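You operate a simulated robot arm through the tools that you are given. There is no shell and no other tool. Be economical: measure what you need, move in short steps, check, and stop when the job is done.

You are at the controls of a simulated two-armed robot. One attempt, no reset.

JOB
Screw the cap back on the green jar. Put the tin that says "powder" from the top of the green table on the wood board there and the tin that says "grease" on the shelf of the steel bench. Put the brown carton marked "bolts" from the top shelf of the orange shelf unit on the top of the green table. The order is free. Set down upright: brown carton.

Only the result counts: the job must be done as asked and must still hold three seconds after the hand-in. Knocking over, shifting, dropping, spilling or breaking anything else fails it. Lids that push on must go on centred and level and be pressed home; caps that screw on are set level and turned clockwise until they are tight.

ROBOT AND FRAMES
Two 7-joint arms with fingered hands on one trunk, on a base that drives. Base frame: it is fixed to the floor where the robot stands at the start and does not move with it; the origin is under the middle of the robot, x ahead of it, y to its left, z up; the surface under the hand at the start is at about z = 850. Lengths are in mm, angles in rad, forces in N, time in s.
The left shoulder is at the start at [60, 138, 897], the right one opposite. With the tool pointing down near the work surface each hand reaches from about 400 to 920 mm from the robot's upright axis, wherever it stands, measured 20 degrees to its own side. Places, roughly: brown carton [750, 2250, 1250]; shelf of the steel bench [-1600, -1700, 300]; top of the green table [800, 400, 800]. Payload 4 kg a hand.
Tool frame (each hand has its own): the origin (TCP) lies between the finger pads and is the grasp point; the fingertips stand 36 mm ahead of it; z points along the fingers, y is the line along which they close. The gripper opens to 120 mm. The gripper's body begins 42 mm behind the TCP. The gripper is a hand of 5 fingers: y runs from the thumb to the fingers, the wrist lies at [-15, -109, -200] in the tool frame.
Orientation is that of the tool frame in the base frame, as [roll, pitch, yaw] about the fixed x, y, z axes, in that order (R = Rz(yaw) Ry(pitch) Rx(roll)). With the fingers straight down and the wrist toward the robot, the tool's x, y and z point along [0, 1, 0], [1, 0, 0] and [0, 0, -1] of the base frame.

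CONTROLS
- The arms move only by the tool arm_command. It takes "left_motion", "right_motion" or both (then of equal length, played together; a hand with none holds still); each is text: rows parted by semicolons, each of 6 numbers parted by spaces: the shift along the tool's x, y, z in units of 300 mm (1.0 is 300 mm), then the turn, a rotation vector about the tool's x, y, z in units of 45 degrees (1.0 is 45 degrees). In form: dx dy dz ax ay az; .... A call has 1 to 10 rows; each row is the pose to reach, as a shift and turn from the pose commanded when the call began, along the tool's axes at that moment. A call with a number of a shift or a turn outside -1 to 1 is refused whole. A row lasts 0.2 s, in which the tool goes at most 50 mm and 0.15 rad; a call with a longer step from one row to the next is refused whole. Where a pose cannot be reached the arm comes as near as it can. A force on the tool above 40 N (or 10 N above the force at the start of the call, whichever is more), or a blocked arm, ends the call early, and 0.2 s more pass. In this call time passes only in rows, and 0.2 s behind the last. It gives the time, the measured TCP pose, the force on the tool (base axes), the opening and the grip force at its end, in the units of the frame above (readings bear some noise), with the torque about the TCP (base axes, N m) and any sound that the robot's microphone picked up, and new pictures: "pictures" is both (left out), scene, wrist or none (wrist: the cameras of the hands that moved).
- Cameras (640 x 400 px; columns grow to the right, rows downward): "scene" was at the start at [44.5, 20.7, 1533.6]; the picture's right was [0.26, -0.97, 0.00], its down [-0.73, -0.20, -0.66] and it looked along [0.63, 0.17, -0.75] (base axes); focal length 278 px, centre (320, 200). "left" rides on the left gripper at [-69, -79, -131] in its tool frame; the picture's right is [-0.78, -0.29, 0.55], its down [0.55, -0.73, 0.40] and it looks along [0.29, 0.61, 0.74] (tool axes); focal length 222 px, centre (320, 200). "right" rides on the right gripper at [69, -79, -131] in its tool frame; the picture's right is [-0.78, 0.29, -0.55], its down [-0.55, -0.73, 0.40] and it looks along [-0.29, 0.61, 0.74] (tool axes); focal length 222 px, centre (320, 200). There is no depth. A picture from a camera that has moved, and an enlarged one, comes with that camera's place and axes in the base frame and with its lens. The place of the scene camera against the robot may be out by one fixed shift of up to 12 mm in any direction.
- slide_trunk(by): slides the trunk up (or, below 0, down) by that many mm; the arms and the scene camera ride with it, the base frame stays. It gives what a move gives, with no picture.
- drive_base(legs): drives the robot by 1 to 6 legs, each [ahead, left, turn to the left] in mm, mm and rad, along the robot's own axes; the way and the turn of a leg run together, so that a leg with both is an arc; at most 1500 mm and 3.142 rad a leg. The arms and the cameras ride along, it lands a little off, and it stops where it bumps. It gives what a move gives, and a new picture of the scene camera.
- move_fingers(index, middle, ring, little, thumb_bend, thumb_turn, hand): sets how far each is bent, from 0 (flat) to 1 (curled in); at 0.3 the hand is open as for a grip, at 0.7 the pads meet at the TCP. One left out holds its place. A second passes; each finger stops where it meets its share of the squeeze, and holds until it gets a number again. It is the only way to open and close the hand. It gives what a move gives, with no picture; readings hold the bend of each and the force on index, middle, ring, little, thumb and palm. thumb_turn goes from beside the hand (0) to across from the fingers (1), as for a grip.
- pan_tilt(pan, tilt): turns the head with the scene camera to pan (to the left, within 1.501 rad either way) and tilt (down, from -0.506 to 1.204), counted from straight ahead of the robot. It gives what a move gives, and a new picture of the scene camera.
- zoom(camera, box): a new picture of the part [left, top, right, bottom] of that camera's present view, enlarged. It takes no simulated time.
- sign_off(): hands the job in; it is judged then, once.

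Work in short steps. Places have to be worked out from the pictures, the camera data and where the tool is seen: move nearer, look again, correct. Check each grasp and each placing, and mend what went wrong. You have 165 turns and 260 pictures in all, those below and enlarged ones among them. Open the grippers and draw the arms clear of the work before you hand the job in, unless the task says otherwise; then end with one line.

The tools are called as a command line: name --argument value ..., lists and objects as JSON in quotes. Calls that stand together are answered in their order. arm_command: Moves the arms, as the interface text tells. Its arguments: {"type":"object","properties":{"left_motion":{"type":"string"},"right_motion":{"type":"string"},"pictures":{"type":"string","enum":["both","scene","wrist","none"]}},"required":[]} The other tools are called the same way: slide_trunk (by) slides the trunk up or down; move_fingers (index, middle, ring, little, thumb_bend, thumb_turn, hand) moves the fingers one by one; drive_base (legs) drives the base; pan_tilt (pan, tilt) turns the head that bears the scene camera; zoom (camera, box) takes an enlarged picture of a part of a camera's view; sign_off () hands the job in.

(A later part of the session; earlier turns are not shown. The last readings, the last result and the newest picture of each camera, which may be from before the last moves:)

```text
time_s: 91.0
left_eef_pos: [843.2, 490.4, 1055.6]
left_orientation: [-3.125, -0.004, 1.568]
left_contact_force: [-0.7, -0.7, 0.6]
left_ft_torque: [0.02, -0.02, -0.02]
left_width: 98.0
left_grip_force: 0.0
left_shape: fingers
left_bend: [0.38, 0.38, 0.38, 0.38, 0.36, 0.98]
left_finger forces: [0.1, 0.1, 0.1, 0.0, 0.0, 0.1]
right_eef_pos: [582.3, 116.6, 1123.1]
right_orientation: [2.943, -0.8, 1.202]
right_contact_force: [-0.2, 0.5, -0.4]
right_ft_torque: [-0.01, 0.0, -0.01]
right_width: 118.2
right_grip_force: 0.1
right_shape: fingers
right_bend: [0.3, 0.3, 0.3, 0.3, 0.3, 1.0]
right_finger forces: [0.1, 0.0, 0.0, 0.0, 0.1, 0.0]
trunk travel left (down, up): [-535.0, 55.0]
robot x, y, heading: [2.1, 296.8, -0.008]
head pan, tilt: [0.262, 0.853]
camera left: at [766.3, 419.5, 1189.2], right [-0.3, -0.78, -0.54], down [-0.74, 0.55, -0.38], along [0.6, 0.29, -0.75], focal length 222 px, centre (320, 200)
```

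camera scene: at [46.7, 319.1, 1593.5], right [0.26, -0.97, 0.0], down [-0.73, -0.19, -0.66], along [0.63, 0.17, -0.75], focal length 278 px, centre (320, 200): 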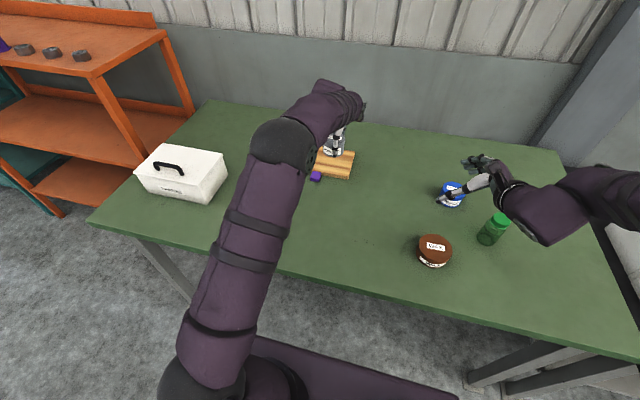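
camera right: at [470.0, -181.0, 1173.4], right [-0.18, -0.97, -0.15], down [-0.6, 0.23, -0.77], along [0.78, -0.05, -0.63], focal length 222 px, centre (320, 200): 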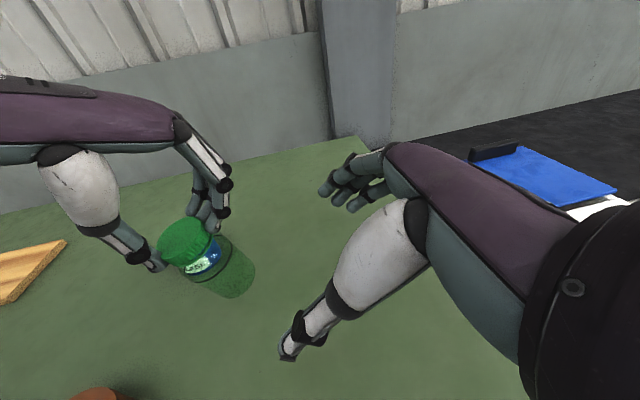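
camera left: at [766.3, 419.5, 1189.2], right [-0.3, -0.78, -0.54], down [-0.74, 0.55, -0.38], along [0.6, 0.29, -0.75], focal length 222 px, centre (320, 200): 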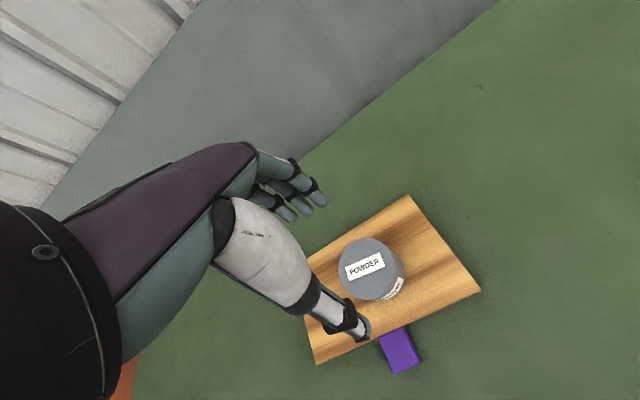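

Powder tin sits on the board. Now the carton: I pull the arms in and up, then back away and drive left toward the orange shelf.

arm_command --left_motion "0 -0.08 -0.1 0 0 0; 0 -0.2 -0.2 0 0 0; 0 -0.35 -0.25 0 0 0; -0.05 -0.5 -0.3 0 0 0; -0.1 -0.64 -0.33 0 0 0; -0.1 -0.8 -0.33 0 0 0" --pictures "none"

drive_base --legs '[[-400, 0, 0], [0, 1450, 0]]'

pan_tilt --pan 0.35 --tilt 0.35

```text
time_s: 92.4
left_eef_pos: [606.0, 463.8, 1157.8]
left_orientation: [-3.127, -0.001, 1.568]
left_contact_force: [-0.7, -0.1, -0.7]
left_ft_torque: [0.02, -0.02, -0.02]
left_width: 98.2
left_grip_force: 0.0
left_shape: fingers
left_bend: [0.38, 0.38, 0.38, 0.38, 0.36, 0.98]
left_finger forces: [0.0, 0.0, 0.0, 0.0, 0.1, 0.0]
right_eef_pos: [580.7, 117.4, 1123.2]
right_orientation: [2.941, -0.8, 1.205]
right_contact_force: [-1.0, -0.3, -0.3]
right_ft_torque: [0.0, -0.01, -0.04]
right_width: 118.2
right_grip_force: 0.0
right_shape: fingers
right_bend: [0.3, 0.3, 0.3, 0.3, 0.3, 1.0]
right_finger forces: [0.0, 0.0, 0.0, 0.0, 0.0, 0.0]
trunk travel left (down, up): [-535.0, 55.0]
robot x, y, heading: [4.9, 301.4, -0.001]
head pan, tilt: [0.262, 0.853]
```

```text
time_s: 101.8
left_eef_pos: [230.0, 1923.8, 1157.1]
left_orientation: [-3.126, -0.002, 1.558]
left_contact_force: [-0.9, -0.3, -0.4]
left_ft_torque: [-0.03, 0.05, 0.01]
left_width: 98.2
left_grip_force: 0.0
left_shape: fingers
left_bend: [0.38, 0.38, 0.38, 0.38, 0.36, 0.98]
left_finger forces: [0.1, 0.0, 0.0, 0.0, 0.0, 0.0]
right_eef_pos: [202.7, 1578.4, 1121.4]
right_orientation: [2.941, -0.801, 1.192]
right_contact_force: [0.3, 0.9, -1.1]
right_ft_torque: [-0.02, 0.01, -0.02]
right_width: 118.4
right_grip_force: 0.0
right_shape: fingers
right_bend: [0.3, 0.3, 0.3, 0.3, 0.3, 1.0]
right_finger forces: [0.0, 0.0, 0.0, 0.0, 0.1, 0.0]
trunk travel left (down, up): [-535.0, 55.0]
robot x, y, heading: [-379.3, 1767.8, -0.013]
head pan, tilt: [0.262, 0.853]
camera scene: at [-333.3, 1786.5, 1593.6], right [0.25, -0.97, 0.0], down [-0.73, -0.18, -0.66], along [0.64, 0.16, -0.75], focal length 278 px, centre (320, 200)
```

scene: 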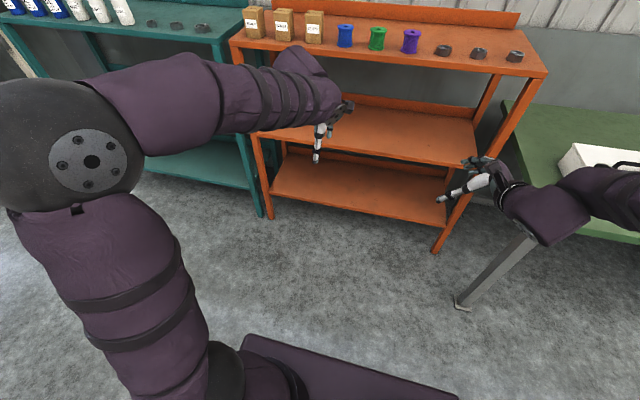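

```text
time_s: 102.7
left_eef_pos: [229.6, 1923.7, 1157.2]
left_orientation: [-3.125, -0.002, 1.556]
left_contact_force: [-0.1, 0.3, -0.7]
left_ft_torque: [0.03, 0.0, -0.01]
left_width: 98.2
left_grip_force: 0.0
left_shape: fingers
left_bend: [0.38, 0.38, 0.38, 0.38, 0.36, 0.98]
left_finger forces: [0.0, 0.0, 0.1, 0.0, 0.1, 0.0]
right_eef_pos: [202.2, 1578.6, 1122.1]
right_orientation: [2.944, -0.8, 1.192]
right_contact_force: [0.2, 0.8, 0.0]
right_ft_torque: [0.0, -0.01, 0.0]
right_width: 118.2
right_grip_force: 0.0
right_shape: fingers
right_bend: [0.3, 0.3, 0.3, 0.3, 0.3, 1.0]
right_finger forces: [0.0, 0.0, 0.0, 0.0, 0.0, 0.0]
trunk travel left (down, up): [-535.0, 55.0]
robot x, y, heading: [-379.4, 1765.0, -0.014]
head pan, tilt: [0.351, 0.351]
camera scene: at [-321.1, 1797.7, 1637.4], right [0.33, -0.94, 0.0], down [-0.33, -0.11, -0.94], along [0.89, 0.31, -0.34], focal length 278 px, centre (320, 200)
```

scene: 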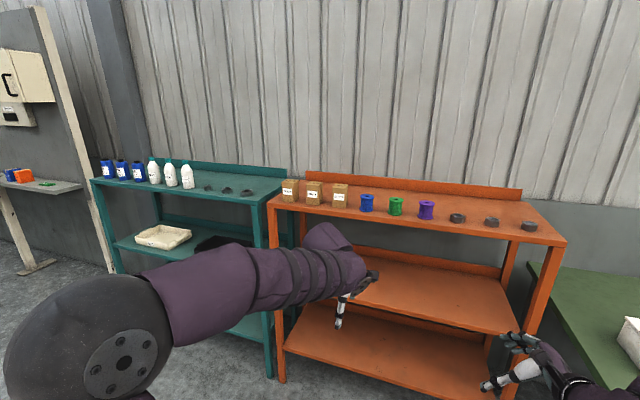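

Three brown cartons stand on the top shelf; I zoom in to read them.

zoom --camera "scene" --box '[260, 165, 380, 225]'

```text
5.33 times, centred on (320, 195) of scene
camera zoom: at [-321.1, 1797.7, 1637.4], right [0.33, -0.94, 0.0], down [-0.33, -0.11, -0.94], along [0.89, 0.31, -0.34], focal length 1484 px, centre (320, 227)
```

zoom: 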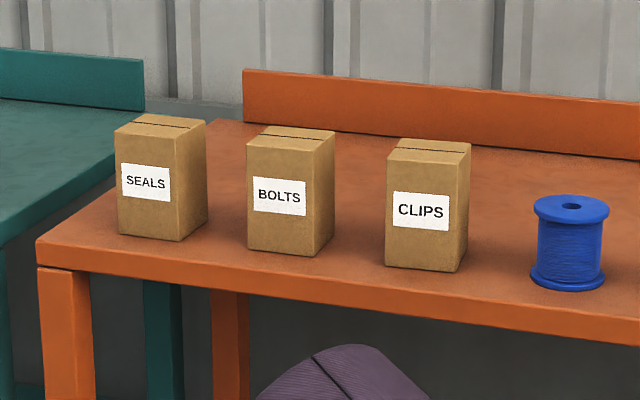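

BOLTS is the middle carton, about 60 mm wide and ~95 mm tall, near (758,2204). I raise the trunk, raise the left hand and pull the right hand in.

slide_trunk --by 54

arm_command --left_motion "0 0 -0.13 0 0 0; 0 0 -0.26 0 0 0; 0 0 -0.39 0 0 0; 0 0 -0.52 0 0 0; 0 0 -0.65 0 0 0" --right_motion "-0.06 -0.095 -0.082 0 0 0; -0.119 -0.19 -0.164 0 0 0; -0.179 -0.286 -0.246 0 0 0; -0.238 -0.381 -0.328 0 0 0; -0.298 -0.476 -0.41 0 0 0" --pictures "none"

```text
time_s: 103.7
left_eef_pos: [229.9, 1924.5, 1211.2]
left_orientation: [-3.125, -0.002, 1.559]
left_contact_force: [-0.6, -0.1, -0.9]
left_ft_torque: [-0.03, 0.0, 0.0]
left_width: 98.7
left_grip_force: 0.1
left_shape: fingers
left_bend: [0.38, 0.38, 0.38, 0.38, 0.36, 0.98]
left_finger forces: [0.1, 0.0, 0.0, 0.1, 0.0, 0.0]
right_eef_pos: [201.7, 1578.6, 1177.7]
right_orientation: [2.943, -0.8, 1.192]
right_contact_force: [0.1, -0.2, -0.2]
right_ft_torque: [-0.02, 0.01, -0.02]
right_width: 118.4
right_grip_force: 0.1
right_shape: fingers
right_bend: [0.3, 0.3, 0.3, 0.3, 0.3, 1.0]
right_finger forces: [0.0, 0.0, 0.0, 0.0, 0.0, 0.0]
trunk travel left (down, up): [-589.0, 1.0]
robot x, y, heading: [-378.3, 1767.0, -0.013]
head pan, tilt: [0.351, 0.351]
```

```text
time_s: 104.9
left_eef_pos: [227.9, 1923.8, 1406.8]
left_orientation: [-3.126, -0.004, 1.558]
left_contact_force: [-0.6, 0.1, 0.0]
left_ft_torque: [0.03, -0.03, 0.01]
left_width: 98.4
left_grip_force: 0.0
left_shape: fingers
left_bend: [0.38, 0.38, 0.38, 0.38, 0.36, 0.98]
left_finger forces: [0.0, 0.1, 0.1, 0.1, 0.0, 0.1]
right_eef_pos: [-1.4, 1519.7, 1177.0]
right_orientation: [2.942, -0.801, 1.193]
right_contact_force: [0.5, -0.4, 0.1]
right_ft_torque: [0.0, 0.01, 0.0]
right_width: 118.3
right_grip_force: 0.0
right_shape: fingers
right_bend: [0.3, 0.3, 0.3, 0.3, 0.3, 1.0]
right_finger forces: [0.1, 0.0, 0.0, 0.1, 0.0, 0.0]
trunk travel left (down, up): [-589.0, 1.0]
robot x, y, heading: [-379.3, 1769.2, -0.011]
head pan, tilt: [0.351, 0.351]
```

I drive left and ahead so that the left hand comes above and short of the carton.

drive_base --legs '[[0, 280, 0.012], [450, 0, 0]]'

zoom --camera "left" --box '[0, 0, 640, 400]'

```text
time_s: 109.1
left_eef_pos: [674.9, 2204.9, 1404.4]
left_orientation: [-3.124, -0.003, 1.565]
left_contact_force: [0.7, 0.7, -0.6]
left_ft_torque: [0.0, 0.03, 0.03]
left_width: 98.7
left_grip_force: 0.1
left_shape: fingers
left_bend: [0.38, 0.38, 0.38, 0.38, 0.36, 0.98]
left_finger forces: [0.1, 0.0, 0.0, 0.1, 0.0, 0.0]
right_eef_pos: [447.8, 1799.6, 1176.5]
right_orientation: [2.944, -0.801, 1.197]
right_contact_force: [0.6, -0.2, -0.5]
right_ft_torque: [0.01, -0.01, -0.02]
right_width: 118.4
right_grip_force: 0.0
right_shape: fingers
right_bend: [0.3, 0.3, 0.3, 0.3, 0.3, 1.0]
right_finger forces: [0.1, 0.1, 0.1, 0.1, 0.1, 0.0]
trunk travel left (down, up): [-589.0, 1.0]
robot x, y, heading: [66.3, 2040.7, -0.007]
head pan, tilt: [0.351, 0.351]
camera scene: at [125.0, 2075.5, 1691.4], right [0.33, -0.94, 0.0], down [-0.32, -0.12, -0.94], along [0.88, 0.31, -0.34], focal length 278 px, centre (320, 200)
```

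scene: 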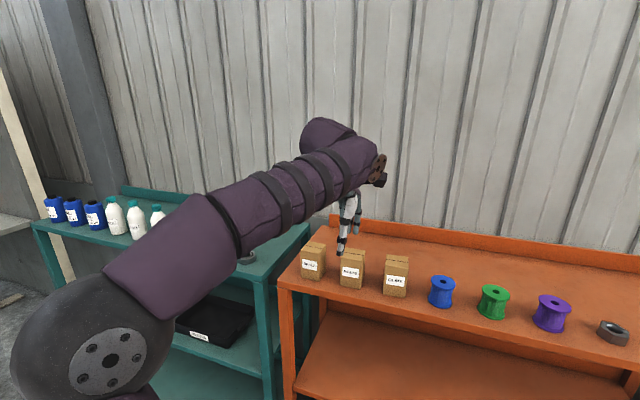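

```text
1.00 times, centred on (320, 200) of left (not enlarged: the box is as wide or as high as the picture)
camera zoom: at [598.7, 2134.7, 1539.0], right [-0.31, -0.78, -0.54], down [-0.74, 0.56, -0.38], along [0.6, 0.28, -0.75], focal length 222 px, centre (320, 200)
```

zoom: 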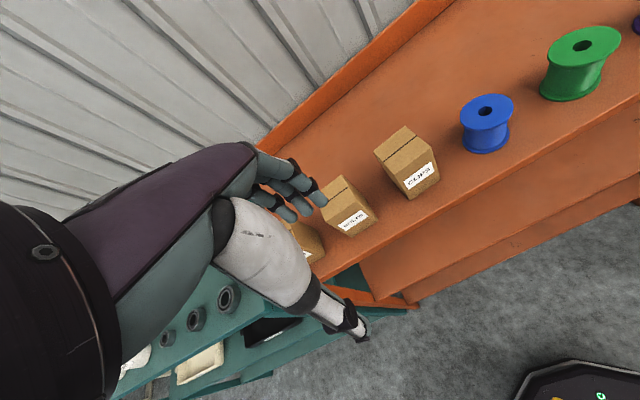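

I zoom on the middle carton in the left wrist view.

zoom --camera "left" --box '[270, 120, 450, 270]'

zoom --camera "scene" --box '[280, 215, 430, 315]'

```text
2.67 times, centred on (360, 195) of left
camera zoom: at [598.7, 2134.7, 1539.0], right [-0.31, -0.78, -0.54], down [-0.74, 0.56, -0.38], along [0.6, 0.28, -0.75], focal length 592 px, centre (213, 213)
```

zoom: 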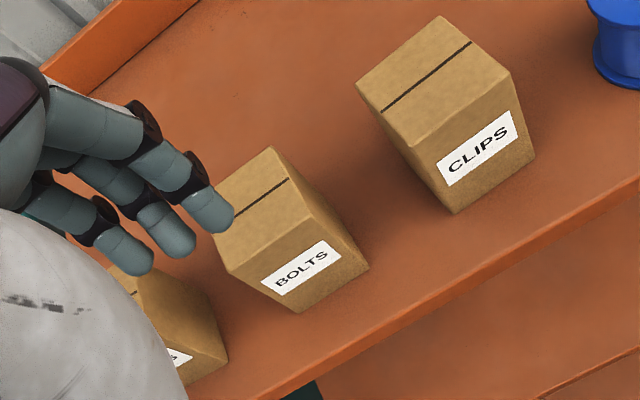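

```text
4.00 times, centred on (355, 265) of scene
camera zoom: at [125.0, 2075.5, 1691.4], right [0.33, -0.94, 0.0], down [-0.32, -0.12, -0.94], along [0.88, 0.31, -0.34], focal length 1113 px, centre (180, -60)
```

zoom: 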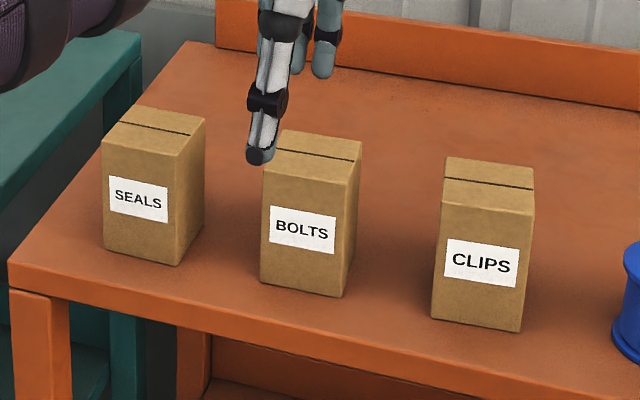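

Carton top spans x≈760–815, y≈2182–2234 at z≈1287. I move the left hand over its centre (787,2208) and lower partway.

arm_command --left_motion "0.003 0.13 0 0 0 0; 0.007 0.26 0 0 0 0; 0.01 0.373 0.03 0 0 0; 0.01 0.373 0.15 0 0 0; 0.01 0.373 0.2 0 0 0" --pictures "both"

```text
time_s: 110.3
left_eef_pos: [785.0, 2206.9, 1341.3]
left_orientation: [-3.124, -0.004, 1.565]
left_contact_force: [0.3, -0.4, 0.4]
left_ft_torque: [0.03, -0.02, 0.0]
left_width: 98.3
left_grip_force: 0.0
left_shape: fingers
left_bend: [0.38, 0.38, 0.38, 0.38, 0.36, 0.98]
left_finger forces: [0.0, 0.1, 0.0, 0.0, 0.0, 0.0]
right_eef_pos: [447.6, 1798.8, 1176.1]
right_orientation: [2.942, -0.799, 1.198]
right_contact_force: [-0.6, -0.3, 0.3]
right_ft_torque: [0.01, -0.02, 0.01]
right_width: 118.0
right_grip_force: 0.0
right_shape: fingers
right_bend: [0.3, 0.3, 0.3, 0.3, 0.3, 1.0]
right_finger forces: [0.1, 0.0, 0.0, 0.0, 0.0, 0.0]
trunk travel left (down, up): [-589.0, 1.0]
robot x, y, heading: [67.2, 2043.1, -0.015]
head pan, tilt: [0.351, 0.351]
camera scene: at [125.0, 2075.3, 1691.4], right [0.33, -0.94, 0.0], down [-0.32, -0.11, -0.94], along [0.88, 0.31, -0.34], focal length 278 px, centre (320, 200)
camera left: at [708.9, 2137.1, 1475.7], right [-0.31, -0.78, -0.54], down [-0.74, 0.56, -0.38], along [0.6, 0.28, -0.75], focal length 222 px, centre (320, 200)
```

scene: 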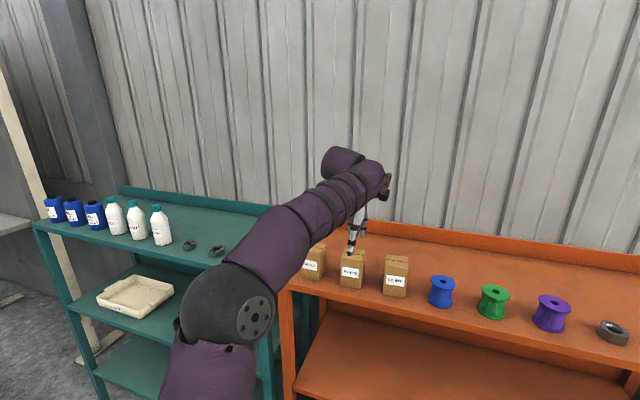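
left: 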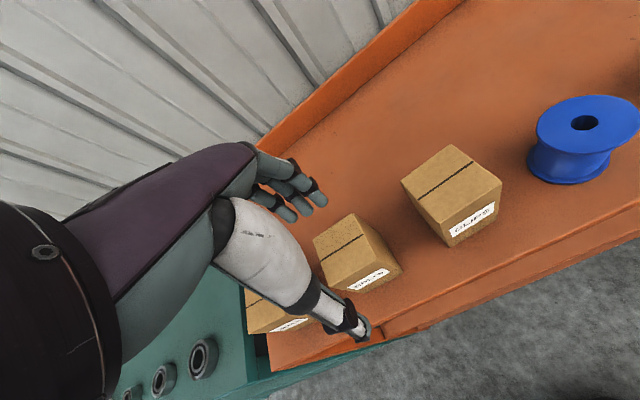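

Centre confirmed at (790,2206). I lower to TCP z≈1260 and close.

arm_command --left_motion "0 0.012 0.08 0 0 0; 0 0.012 0.16 0 0 0; 0 0.012 0.22 0 0 0; 0 0.012 0.265 0 0 0" --pictures "wrist"

move_fingers --hand "left" --index 0.75 --middle 0.75 --ring 0.75 --little 0.75 --thumb_bend 0.75 --thumb_turn 1

zoom --camera "left" --box '[200, 130, 440, 370]'

```text
time_s: 111.3
left_eef_pos: [788.1, 2208.4, 1266.6]
left_orientation: [-3.126, -0.002, 1.563]
left_contact_force: [0.9, -0.1, 0.4]
left_ft_torque: [0.0, -0.08, -0.05]
left_width: 99.7
left_grip_force: 0.8
left_shape: fingers
left_bend: [0.37, 0.38, 0.38, 0.38, 0.36, 0.98]
left_finger forces: [0.5, 0.4, 0.0, 0.1, 0.0, 0.0]
right_eef_pos: [446.0, 1799.9, 1177.2]
right_orientation: [2.943, -0.8, 1.198]
right_contact_force: [-0.3, 0.4, 0.5]
right_ft_torque: [0.02, 0.02, -0.01]
right_width: 118.3
right_grip_force: 0.0
right_shape: fingers
right_bend: [0.3, 0.3, 0.3, 0.3, 0.3, 1.0]
right_finger forces: [0.1, 0.0, 0.0, 0.0, 0.1, 0.1]
trunk travel left (down, up): [-589.0, 1.0]
robot x, y, heading: [69.0, 2046.5, -0.009]
head pan, tilt: [0.351, 0.351]
camera left: at [710.4, 2137.8, 1398.2], right [-0.3, -0.78, -0.54], down [-0.74, 0.56, -0.38], along [0.6, 0.28, -0.75], focal length 222 px, centre (320, 200)
```

left: 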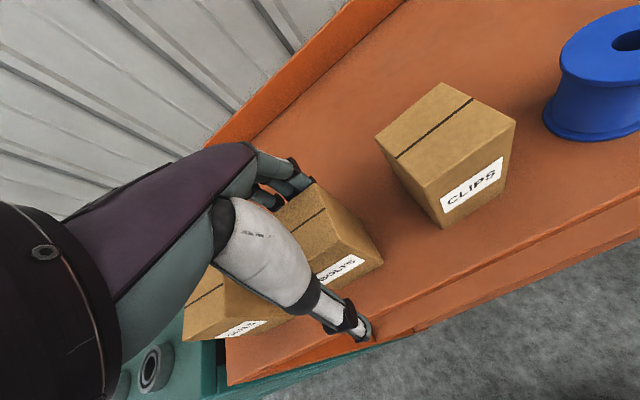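

```text
time_s: 112.3
left_eef_pos: [788.4, 2207.7, 1263.9]
left_orientation: [-3.126, -0.002, 1.564]
left_contact_force: [0.4, -0.1, -0.9]
left_ft_torque: [-0.12, -0.11, 0.01]
left_width: 55.7
left_grip_force: 34.5
left_shape: fingers
left_bend: [0.61, 0.62, 0.64, 0.74, 0.53, 0.98]
left_finger forces: [9.8, 9.5, 9.9, 6.2, 33.2, 0.0]
right_eef_pos: [447.8, 1799.9, 1177.1]
right_orientation: [2.943, -0.802, 1.197]
right_contact_force: [0.3, 0.0, 0.0]
right_ft_torque: [-0.01, 0.01, 0.02]
right_width: 118.1
right_grip_force: 0.1
right_shape: fingers
right_bend: [0.3, 0.3, 0.3, 0.3, 0.3, 1.0]
right_finger forces: [0.0, 0.1, 0.0, 0.0, 0.1, 0.0]
trunk travel left (down, up): [-589.0, 1.0]
robot x, y, heading: [66.4, 2044.2, -0.007]
head pan, tilt: [0.351, 0.351]
```

```text
1.67 times, centred on (320, 250) of left
camera zoom: at [710.6, 2137.6, 1397.8], right [-0.31, -0.78, -0.54], down [-0.74, 0.56, -0.38], along [0.6, 0.28, -0.75], focal length 370 px, centre (320, 117)
```

zoom: 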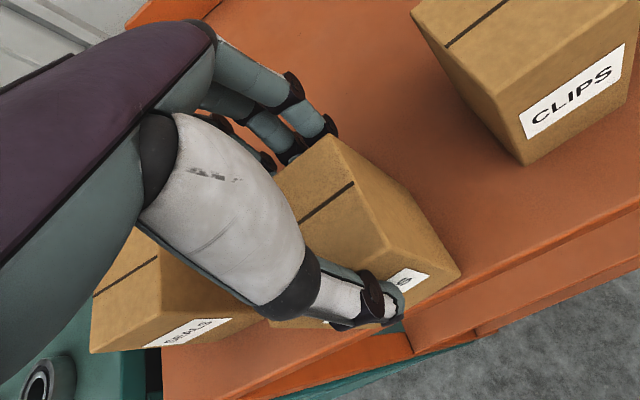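

Good grip (34 N). I lift the carton straight up ~110 mm and check the shelf.

arm_command --left_motion "0 0 -0.06 0 0 0; 0 0 -0.14 0 0 0; 0 0 -0.25 0 0 0; 0 0 -0.36 0 0 0" --pictures "both"

```text
time_s: 113.3
left_eef_pos: [790.4, 2206.5, 1373.6]
left_orientation: [-3.125, -0.003, 1.563]
left_contact_force: [0.1, -0.6, -4.5]
left_ft_torque: [0.02, -0.07, 0.02]
left_width: 55.6
left_grip_force: 34.1
left_shape: fingers
left_bend: [0.61, 0.62, 0.64, 0.74, 0.53, 0.98]
left_finger forces: [9.6, 9.4, 10.0, 5.7, 32.6, 0.1]
right_eef_pos: [447.6, 1799.2, 1176.9]
right_orientation: [2.944, -0.8, 1.197]
right_contact_force: [0.4, 0.7, 0.9]
right_ft_torque: [-0.03, -0.02, -0.04]
right_width: 118.2
right_grip_force: 0.1
right_shape: fingers
right_bend: [0.3, 0.3, 0.3, 0.3, 0.3, 1.0]
right_finger forces: [0.0, 0.0, 0.1, 0.1, 0.0, 0.0]
trunk travel left (down, up): [-589.0, 1.0]
robot x, y, heading: [69.9, 2045.4, -0.008]
head pan, tilt: [0.351, 0.351]
camera scene: at [124.7, 2075.4, 1691.4], right [0.33, -0.94, 0.0], down [-0.32, -0.11, -0.94], along [0.88, 0.31, -0.34], focal length 278 px, centre (320, 200)
camera left: at [712.7, 2137.0, 1506.7], right [-0.31, -0.78, -0.54], down [-0.74, 0.56, -0.38], along [0.6, 0.28, -0.75], focal length 222 px, centre (320, 200)
```

scene: 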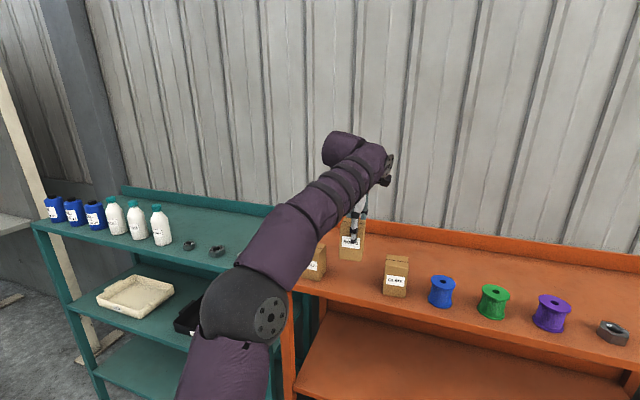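
left: 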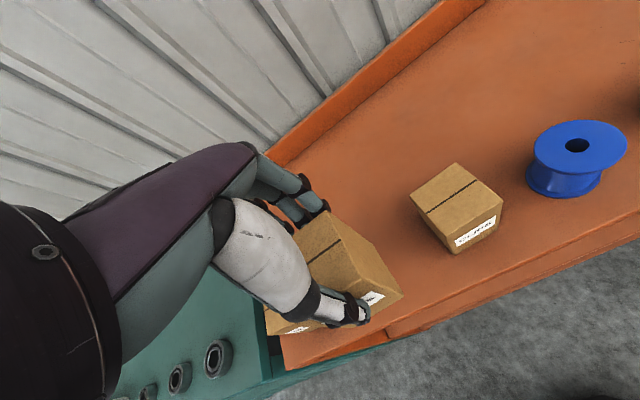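

Carton is free and the neighbours untouched. I back off, drive right to the table, then ahead.

drive_base --legs '[[-450, 0, 0], [0, -1300, 0.008], [0, -540, 0]]'

pan_tilt --pan 0.26 --tilt 0.8

```text
time_s: 125.0
left_eef_pos: [331.5, 369.2, 1373.1]
left_orientation: [-3.122, -0.004, 1.583]
left_contact_force: [-0.4, -0.5, -3.4]
left_ft_torque: [-0.01, -0.08, -0.03]
left_width: 55.6
left_grip_force: 33.6
left_shape: fingers
left_bend: [0.61, 0.62, 0.64, 0.74, 0.53, 0.98]
left_finger forces: [9.8, 9.3, 9.7, 5.7, 32.6, 0.1]
right_eef_pos: [-2.2, -44.7, 1176.8]
right_orientation: [2.944, -0.802, 1.214]
right_contact_force: [0.2, 0.0, 0.0]
right_ft_torque: [0.02, -0.04, -0.01]
right_width: 118.3
right_grip_force: 0.0
right_shape: fingers
right_bend: [0.3, 0.3, 0.3, 0.3, 0.3, 1.0]
right_finger forces: [0.1, 0.1, 0.1, 0.0, 0.0, 0.0]
trunk travel left (down, up): [-589.0, 1.0]
robot x, y, heading: [-387.4, 195.0, 0.007]
head pan, tilt: [0.351, 0.351]
camera scene: at [-330.9, 225.5, 1691.5], right [0.35, -0.94, 0.0], down [-0.32, -0.12, -0.94], along [0.88, 0.33, -0.34], focal length 278 px, centre (320, 200)
```

scene: 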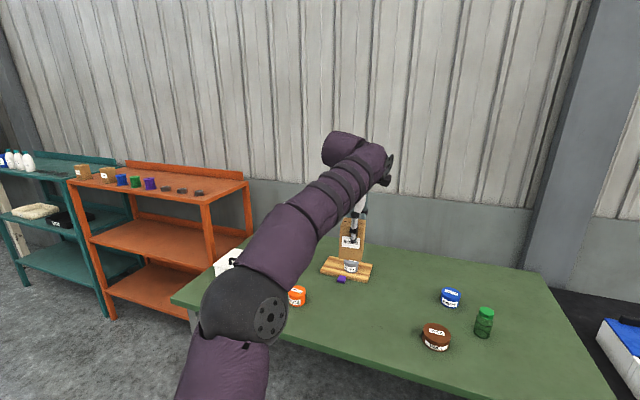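

```text
time_s: 125.9
left_eef_pos: [332.1, 369.1, 1372.3]
left_orientation: [-3.124, -0.001, 1.583]
left_contact_force: [0.1, -0.8, -4.5]
left_ft_torque: [-0.05, -0.08, -0.01]
left_width: 55.6
left_grip_force: 33.3
left_shape: fingers
left_bend: [0.61, 0.62, 0.64, 0.74, 0.53, 0.98]
left_finger forces: [9.7, 9.3, 9.9, 5.6, 32.6, 0.0]
right_eef_pos: [-2.3, -42.6, 1177.3]
right_orientation: [2.943, -0.798, 1.214]
right_contact_force: [0.3, -0.4, -0.2]
right_ft_torque: [-0.01, -0.04, -0.01]
right_width: 118.5
right_grip_force: 0.1
right_shape: fingers
right_bend: [0.3, 0.3, 0.3, 0.3, 0.3, 1.0]
right_finger forces: [0.0, 0.0, 0.1, 0.1, 0.0, 0.1]
trunk travel left (down, up): [-589.0, 1.0]
robot x, y, heading: [-385.0, 189.4, 0.009]
head pan, tilt: [0.26, 0.799]
camera scene: at [-340.3, 214.9, 1651.9], right [0.27, -0.96, 0.0], down [-0.69, -0.19, -0.7], along [0.67, 0.19, -0.72], focal length 278 px, centre (320, 200)
```

scene: 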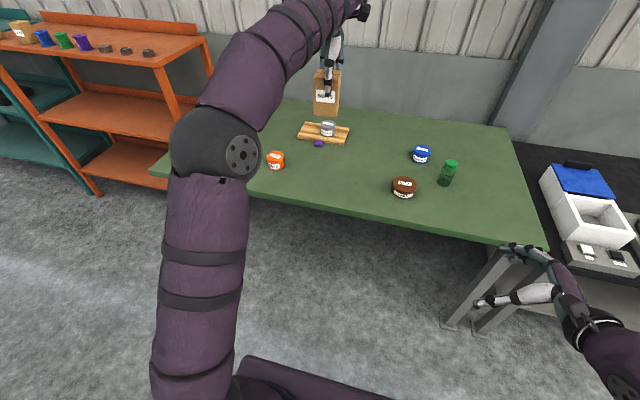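

I drive ahead, then lower the trunk a little.

drive_base --legs '[[320, 0, -0.008]]'

slide_trunk --by -110

zoom --camera "left" --box '[0, 0, 640, 400]'

```text
time_s: 128.0
left_eef_pos: [654.7, 364.3, 1373.0]
left_orientation: [-3.124, -0.001, 1.572]
left_contact_force: [0.2, 0.1, -4.6]
left_ft_torque: [-0.03, -0.04, 0.0]
left_width: 55.4
left_grip_force: 34.0
left_shape: fingers
left_bend: [0.61, 0.62, 0.64, 0.74, 0.53, 0.98]
left_finger forces: [9.7, 9.4, 9.9, 5.6, 32.7, 0.0]
right_eef_pos: [316.7, -46.2, 1177.0]
right_orientation: [2.946, -0.799, 1.203]
right_contact_force: [0.0, -0.3, 0.7]
right_ft_torque: [0.02, 0.02, 0.02]
right_width: 118.5
right_grip_force: 0.1
right_shape: fingers
right_bend: [0.3, 0.3, 0.3, 0.3, 0.3, 1.0]
right_finger forces: [0.0, 0.0, 0.0, 0.1, 0.1, 0.1]
trunk travel left (down, up): [-589.0, 1.0]
robot x, y, heading: [-65.1, 194.0, -0.002]
head pan, tilt: [0.26, 0.799]
camera scene: at [-17.5, 215.9, 1651.8], right [0.26, -0.97, 0.0], down [-0.69, -0.18, -0.7], along [0.67, 0.18, -0.72], focal length 278 px, centre (320, 200)
```

scene: 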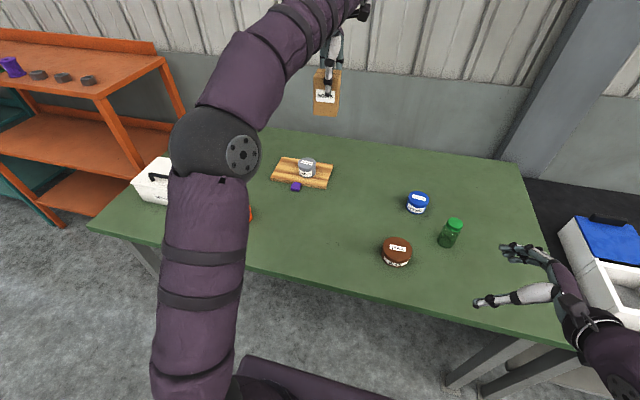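

```text
time_s: 129.4
left_eef_pos: [654.6, 364.9, 1262.9]
left_orientation: [-3.123, -0.003, 1.572]
left_contact_force: [0.2, 0.7, -4.7]
left_ft_torque: [-0.01, -0.08, 0.02]
left_width: 55.5
left_grip_force: 33.7
left_shape: fingers
left_bend: [0.61, 0.62, 0.64, 0.74, 0.53, 0.98]
left_finger forces: [9.7, 9.3, 9.9, 5.8, 32.8, 0.1]
right_eef_pos: [316.6, -46.4, 1067.3]
right_orientation: [2.945, -0.8, 1.207]
right_contact_force: [0.1, 0.0, -0.4]
right_ft_torque: [0.0, -0.02, 0.03]
right_width: 118.1
right_grip_force: 0.0
right_shape: fingers
right_bend: [0.3, 0.3, 0.3, 0.3, 0.3, 1.0]
right_finger forces: [0.1, 0.0, 0.0, 0.0, 0.0, 0.0]
trunk travel left (down, up): [-479.0, 111.0]
robot x, y, heading: [-67.2, 198.0, 0.0]
head pan, tilt: [0.26, 0.799]
```

```text
1.00 times, centred on (320, 200) of left (not enlarged: the box is as wide or as high as the picture)
camera zoom: at [577.9, 294.1, 1397.0], right [-0.3, -0.78, -0.54], down [-0.74, 0.55, -0.38], along [0.6, 0.29, -0.75], focal length 222 px, centre (320, 200)
```

zoom: 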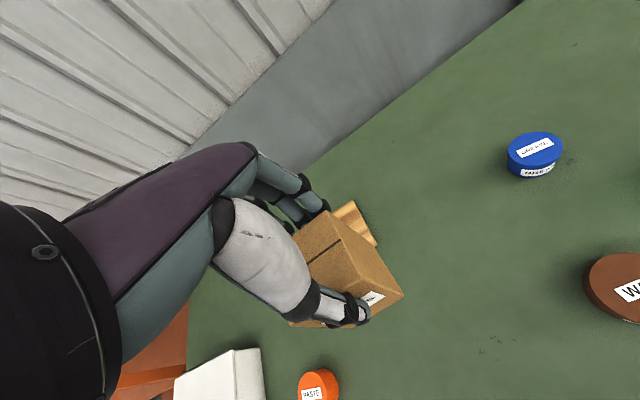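

Spot (652,345) is clear. I lower the carton.

arm_command --left_motion "-0.02 0 0.15 0 0 0; -0.04 0 0.31 0 0 0; -0.06 0 0.47 0 0 0; -0.065 0 0.63 0 0 0; -0.065 0 0.79 0 0 0; -0.065 0 0.95 0 0 0" --pictures "both"

```text
time_s: 130.8
left_eef_pos: [649.1, 343.8, 978.5]
left_orientation: [-3.124, -0.001, 1.575]
left_contact_force: [0.3, 0.2, -4.5]
left_ft_torque: [-0.02, -0.03, 0.01]
left_width: 55.6
left_grip_force: 32.9
left_shape: fingers
left_bend: [0.61, 0.63, 0.64, 0.74, 0.53, 0.98]
left_finger forces: [9.7, 9.1, 9.7, 5.4, 31.9, 0.0]
right_eef_pos: [317.5, -45.7, 1067.0]
right_orientation: [2.948, -0.799, 1.203]
right_contact_force: [0.4, 0.4, -0.2]
right_ft_torque: [-0.02, 0.01, -0.01]
right_width: 118.2
right_grip_force: 0.1
right_shape: fingers
right_bend: [0.3, 0.3, 0.3, 0.3, 0.3, 1.0]
right_finger forces: [0.0, 0.1, 0.0, 0.0, 0.1, 0.0]
trunk travel left (down, up): [-479.0, 111.0]
robot x, y, heading: [-66.5, 195.3, -0.001]
head pan, tilt: [0.26, 0.799]
camera scene: at [-18.1, 215.8, 1541.8], right [0.26, -0.97, 0.0], down [-0.69, -0.18, -0.7], along [0.67, 0.18, -0.72], focal length 278 px, centre (320, 200)
camera left: at [573.4, 274.0, 1111.3], right [-0.3, -0.78, -0.54], down [-0.74, 0.55, -0.38], along [0.6, 0.29, -0.75], focal length 222 px, centre (320, 200)
```

scene: 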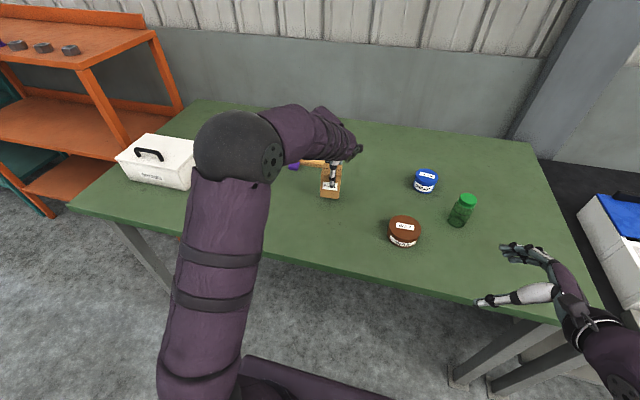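
left: 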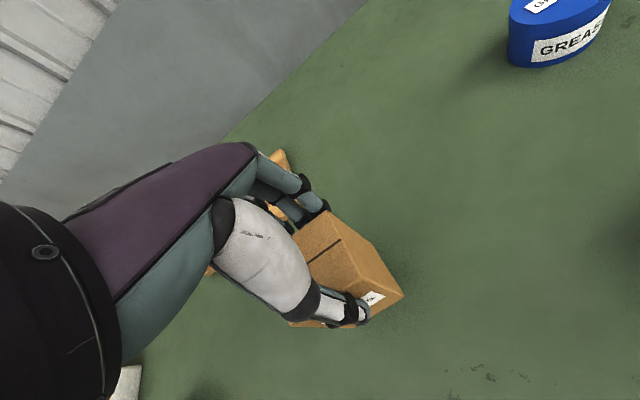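

I lower further in small steps to contact (expected around TCP 920).

arm_command --left_motion "0 0 0.05 0 0 0; 0 0 0.1 0 0 0; 0 0 0.12 0 0 0; 0 0 0.14 0 0 0; 0 0 0.155 0 0 0; 0 0 0.167 0 0 0" --pictures "none"

arm_command --left_motion "0 0 0.009 0 0 0; 0 0 0.018 0 0 0; 0 0 0.026 0 0 0" --pictures "none"

```text
time_s: 132.1
left_eef_pos: [650.8, 346.4, 942.8]
left_orientation: [3.141, 0.0, 1.573]
left_contact_force: [-8.2, 1.3, 20.6]
left_ft_torque: [-0.13, 0.32, -0.08]
left_width: 55.7
left_grip_force: 40.8
left_shape: fingers
left_bend: [0.61, 0.63, 0.65, 0.74, 0.51, 0.98]
left_finger forces: [10.1, 9.6, 9.9, 9.2, 43.1, 0.0]
right_eef_pos: [313.6, -46.1, 1067.6]
right_orientation: [2.942, -0.802, 1.206]
right_contact_force: [-0.3, -0.8, -0.2]
right_ft_torque: [-0.01, 0.0, -0.01]
right_width: 118.0
right_grip_force: 0.1
right_shape: fingers
right_bend: [0.3, 0.3, 0.3, 0.3, 0.3, 1.0]
right_finger forces: [0.1, 0.1, 0.1, 0.0, 0.0, 0.1]
trunk travel left (down, up): [-479.0, 111.0]
robot x, y, heading: [-66.3, 189.4, 0.003]
head pan, tilt: [0.26, 0.799]
stopped in row 6 (left hand): the force on the tool passed its limit at 44 N (the readings are from after the stop); the commanded pose is now the measured one
```

```text
time_s: 132.6
left_eef_pos: [651.8, 346.1, 942.4]
left_orientation: [3.133, 0.002, 1.574]
left_contact_force: [-8.0, 0.0, 20.3]
left_ft_torque: [-0.11, 0.36, -0.03]
left_width: 56.1
left_grip_force: 40.6
left_shape: fingers
left_bend: [0.62, 0.63, 0.65, 0.74, 0.51, 0.98]
left_finger forces: [10.1, 9.6, 9.8, 8.5, 43.2, 0.0]
right_eef_pos: [313.3, -44.9, 1065.9]
right_orientation: [2.94, -0.801, 1.21]
right_contact_force: [-0.8, -0.3, 0.7]
right_ft_torque: [0.01, -0.01, -0.01]
right_width: 118.5
right_grip_force: 0.1
right_shape: fingers
right_bend: [0.3, 0.3, 0.3, 0.3, 0.3, 1.0]
right_finger forces: [0.0, 0.1, 0.0, 0.0, 0.1, 0.0]
trunk travel left (down, up): [-479.0, 111.0]
robot x, y, heading: [-66.4, 194.1, 0.002]
head pan, tilt: [0.26, 0.799]
stopped in row 2 (left hand): the force on the tool passed its limit at 42 N (the readings are from after the stop); the commanded pose is now the measured one
```

Carton has reached the table at TCP z≈942. I ease off 3 mm, then open the hand.

arm_command --left_motion "0 0 -0.01 0 0 0" --pictures "none"

move_fingers --hand "left" --index 0.35 --middle 0.35 --ring 0.35 --little 0.35 --thumb_bend 0.33

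arm_command --left_motion "0 0 -0.08 0 0 0; 0 0 -0.2 0 0 0; 0 0 -0.36 0 0 0; 0 0 -0.52 0 0 0; 0 0 -0.68 0 0 0" --pictures "both"

```text
time_s: 133.0
left_eef_pos: [652.7, 347.4, 942.7]
left_orientation: [3.136, 0.002, 1.572]
left_contact_force: [-3.5, -0.2, 11.9]
left_ft_torque: [-0.14, -0.08, -0.11]
left_width: 56.1
left_grip_force: 39.7
left_shape: fingers
left_bend: [0.61, 0.63, 0.65, 0.74, 0.51, 0.98]
left_finger forces: [11.3, 10.7, 10.8, 7.4, 39.4, 0.0]
right_eef_pos: [314.8, -46.4, 1067.8]
right_orientation: [2.943, -0.801, 1.207]
right_contact_force: [-1.3, 0.0, -0.8]
right_ft_torque: [-0.02, 0.01, 0.02]
right_width: 118.3
right_grip_force: 0.1
right_shape: fingers
right_bend: [0.3, 0.3, 0.3, 0.3, 0.3, 1.0]
right_finger forces: [0.0, 0.0, 0.0, 0.0, 0.0, 0.1]
trunk travel left (down, up): [-479.0, 111.0]
robot x, y, heading: [-68.0, 196.5, -0.002]
head pan, tilt: [0.26, 0.799]
```

```text
time_s: 134.0
left_eef_pos: [651.9, 345.9, 940.9]
left_orientation: [3.137, 0.003, 1.573]
left_contact_force: [0.0, 0.9, -0.2]
left_ft_torque: [-0.02, -0.01, 0.0]
left_width: 107.7
left_grip_force: 0.0
left_shape: fingers
left_bend: [0.35, 0.35, 0.35, 0.35, 0.33, 0.98]
left_finger forces: [0.0, 0.0, 0.1, 0.1, 0.4, 0.1]
right_eef_pos: [315.7, -46.2, 1066.5]
right_orientation: [2.947, -0.801, 1.205]
right_contact_force: [0.6, 0.0, -0.2]
right_ft_torque: [-0.06, -0.02, 0.01]
right_width: 118.3
right_grip_force: 0.1
right_shape: fingers
right_bend: [0.3, 0.3, 0.3, 0.3, 0.3, 1.0]
right_finger forces: [0.1, 0.0, 0.0, 0.1, 0.1, 0.0]
trunk travel left (down, up): [-479.0, 111.0]
robot x, y, heading: [-67.4, 195.6, 0.003]
head pan, tilt: [0.26, 0.799]
```

```text
time_s: 135.2
left_eef_pos: [651.6, 350.7, 1145.5]
left_orientation: [3.138, -0.001, 1.572]
left_contact_force: [0.8, 1.5, 0.4]
left_ft_torque: [-0.01, 0.01, 0.04]
left_width: 107.6
left_grip_force: 0.1
left_shape: fingers
left_bend: [0.35, 0.35, 0.35, 0.35, 0.33, 0.98]
left_finger forces: [0.0, 0.0, 0.0, 0.1, 0.0, 0.0]
right_eef_pos: [314.9, -45.1, 1066.2]
right_orientation: [2.942, -0.801, 1.207]
right_contact_force: [-0.4, -0.4, 0.3]
right_ft_torque: [0.0, 0.02, 0.02]
right_width: 118.3
right_grip_force: 0.0
right_shape: fingers
right_bend: [0.3, 0.3, 0.3, 0.3, 0.3, 1.0]
right_finger forces: [0.1, 0.0, 0.0, 0.0, 0.0, 0.0]
trunk travel left (down, up): [-479.0, 111.0]
robot x, y, heading: [-69.6, 192.8, 0.002]
head pan, tilt: [0.26, 0.799]
camera scene: at [-19.8, 215.9, 1541.8], right [0.26, -0.97, 0.0], down [-0.69, -0.18, -0.7], along [0.67, 0.18, -0.72], focal length 278 px, centre (320, 200)
camera left: at [573.1, 279.3, 1277.1], right [-0.29, -0.79, -0.55], down [-0.74, 0.55, -0.4], along [0.61, 0.29, -0.74], focal length 222 px, centre (320, 200)
```

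scene: 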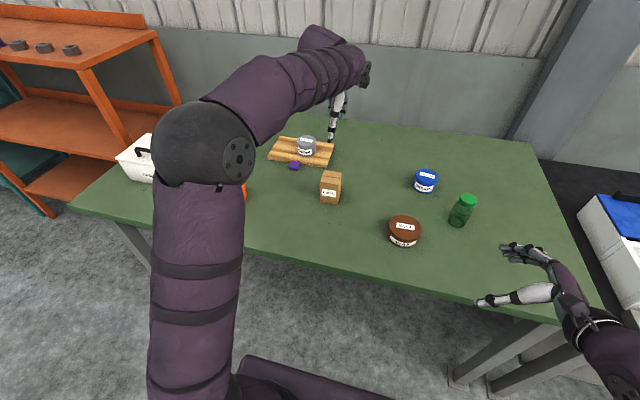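
left: 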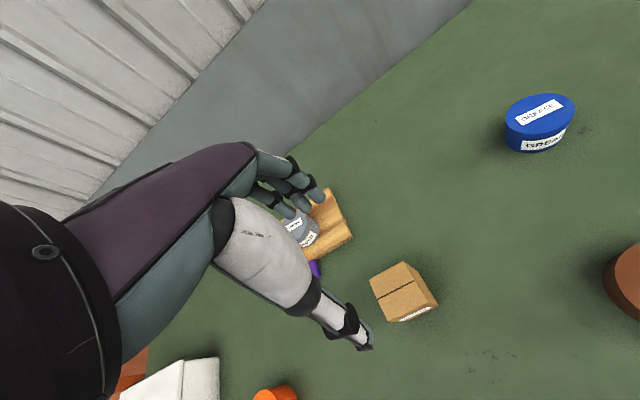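

Carton stands upright. Next the grease tin with the right hand: I reorient the right hand to tool-down while moving it forward above the table.

arm_command --right_motion "0.035 0.09 0.02 0.061 -0.137 -0.078; 0.07 0.18 0.04 0.122 -0.275 -0.156; 0.105 0.27 0.06 0.183 -0.412 -0.234; 0.139 0.36 0.08 0.244 -0.55 -0.313; 0.174 0.45 0.1 0.305 -0.687 -0.391; 0.209 0.54 0.12 0.366 -0.825 -0.469; 0.244 0.63 0.14 0.427 -0.962 -0.547" --pictures "wrist"

```text
time_s: 136.8
left_eef_pos: [652.9, 349.4, 1143.6]
left_orientation: [3.138, 0.002, 1.572]
left_contact_force: [0.8, -1.1, 0.3]
left_ft_torque: [-0.04, -0.01, 0.02]
left_width: 107.2
left_grip_force: 0.0
left_shape: fingers
left_bend: [0.35, 0.35, 0.35, 0.35, 0.33, 0.98]
left_finger forces: [0.0, 0.1, 0.0, 0.0, 0.0, 0.0]
right_eef_pos: [519.0, -65.3, 1116.4]
right_orientation: [-3.138, 0.003, 1.577]
right_contact_force: [-1.1, 0.4, 0.0]
right_ft_torque: [0.04, -0.01, -0.01]
right_width: 118.5
right_grip_force: 0.1
right_shape: fingers
right_bend: [0.3, 0.3, 0.3, 0.3, 0.3, 1.0]
right_finger forces: [0.0, 0.1, 0.0, 0.1, 0.0, 0.1]
trunk travel left (down, up): [-479.0, 111.0]
robot x, y, heading: [-63.6, 193.0, -0.004]
head pan, tilt: [0.26, 0.799]
camera right: at [437.8, 3.1, 1247.8], right [0.3, -0.78, 0.55], down [-0.73, -0.56, -0.39], along [0.61, -0.28, -0.74], focal length 222 px, centre (320, 200)
```

right: 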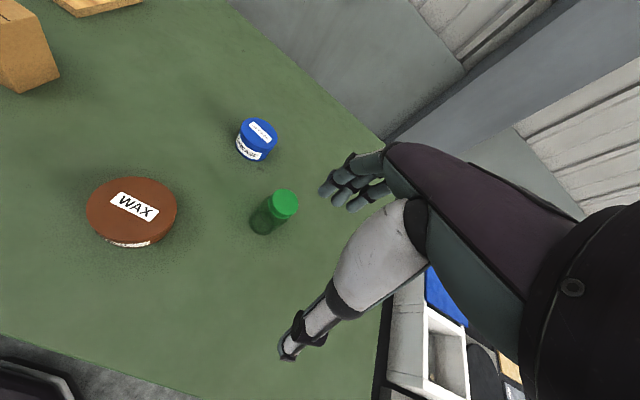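

Orientation is tool-down again. Grease tin is near (764,48). I drive 60 mm ahead and move the right hand above it.

drive_base --legs '[[60, 0, 0]]'

arm_command --right_motion "0.08 0.12 0 0 0 0; 0.16 0.25 0 0 0 0; 0.24 0.38 0.04 0 0 0; 0.32 0.5 0.1 0 0 0; 0.377 0.61 0.2 0 0 0; 0.377 0.617 0.35 0 0 0; 0.377 0.617 0.42 0 0 0" --pictures "wrist"

```text
time_s: 137.8
left_eef_pos: [715.8, 350.1, 1143.7]
left_orientation: [3.139, 0.002, 1.571]
left_contact_force: [0.3, -0.2, -0.2]
left_ft_torque: [-0.04, 0.01, -0.02]
left_width: 107.6
left_grip_force: 0.0
left_shape: fingers
left_bend: [0.35, 0.35, 0.35, 0.35, 0.33, 0.98]
left_finger forces: [0.1, 0.1, 0.0, 0.0, 0.0, 0.0]
right_eef_pos: [577.9, -65.6, 1116.9]
right_orientation: [-3.14, 0.0, 1.578]
right_contact_force: [0.2, 0.4, -0.1]
right_ft_torque: [-0.03, 0.01, 0.03]
right_width: 118.3
right_grip_force: 0.1
right_shape: fingers
right_bend: [0.3, 0.3, 0.3, 0.3, 0.3, 1.0]
right_finger forces: [0.0, 0.1, 0.1, 0.0, 0.1, 0.0]
trunk travel left (down, up): [-479.0, 111.0]
robot x, y, heading: [-7.3, 192.6, -0.001]
head pan, tilt: [0.26, 0.799]
camera scene: at [42.6, 215.9, 1541.7], right [0.26, -0.97, 0.0], down [-0.69, -0.18, -0.7], along [0.67, 0.18, -0.72], focal length 278 px, centre (320, 200)
```

scene: 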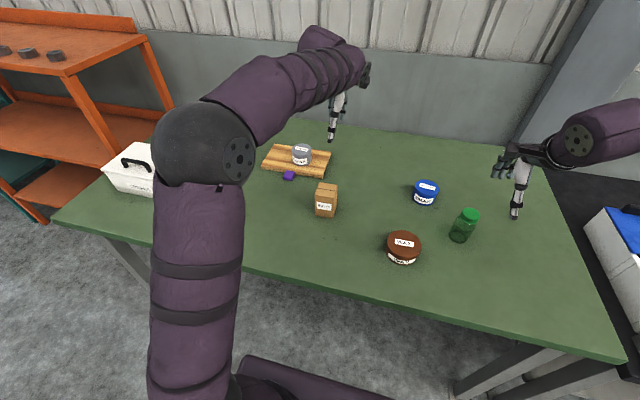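

```text
time_s: 139.4
left_eef_pos: [712.9, 349.6, 1145.5]
left_orientation: [3.135, 0.002, 1.571]
left_contact_force: [-1.1, 0.9, 0.4]
left_ft_torque: [-0.03, -0.01, 0.0]
left_width: 107.9
left_grip_force: 0.0
left_shape: fingers
left_bend: [0.35, 0.35, 0.35, 0.35, 0.33, 0.98]
left_finger forces: [0.1, 0.0, 0.0, 0.0, 0.1, 0.0]
right_eef_pos: [667.0, -39.2, 1005.4]
right_orientation: [3.141, -0.001, 1.578]
right_contact_force: [0.3, -0.6, -0.3]
right_ft_torque: [-0.02, -0.05, 0.0]
right_width: 118.8
right_grip_force: 0.0
right_shape: fingers
right_bend: [0.3, 0.3, 0.3, 0.3, 0.3, 1.0]
right_finger forces: [0.1, 0.1, 0.0, 0.0, 0.0, 0.1]
right hand out of reach, approached as far as the arm can: row 2, 3, 4, 5, 6, 7
trunk travel left (down, up): [-479.0, 111.0]
robot x, y, heading: [-5.2, 193.2, -0.002]
head pan, tilt: [0.26, 0.799]
camera right: at [585.2, 29.3, 1136.3], right [0.3, -0.78, 0.55], down [-0.73, -0.55, -0.4], along [0.62, -0.28, -0.74], focal length 222 px, centre (320, 200)
```

right: 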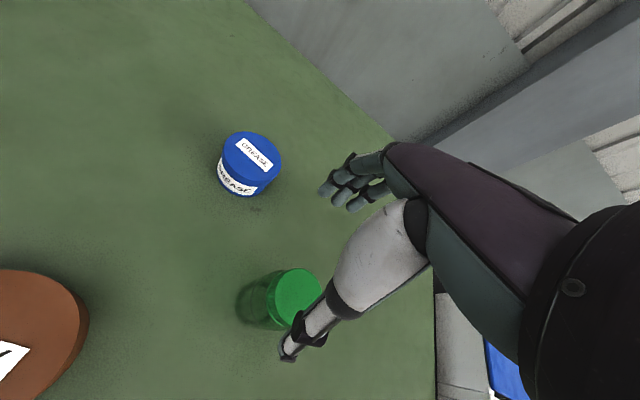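

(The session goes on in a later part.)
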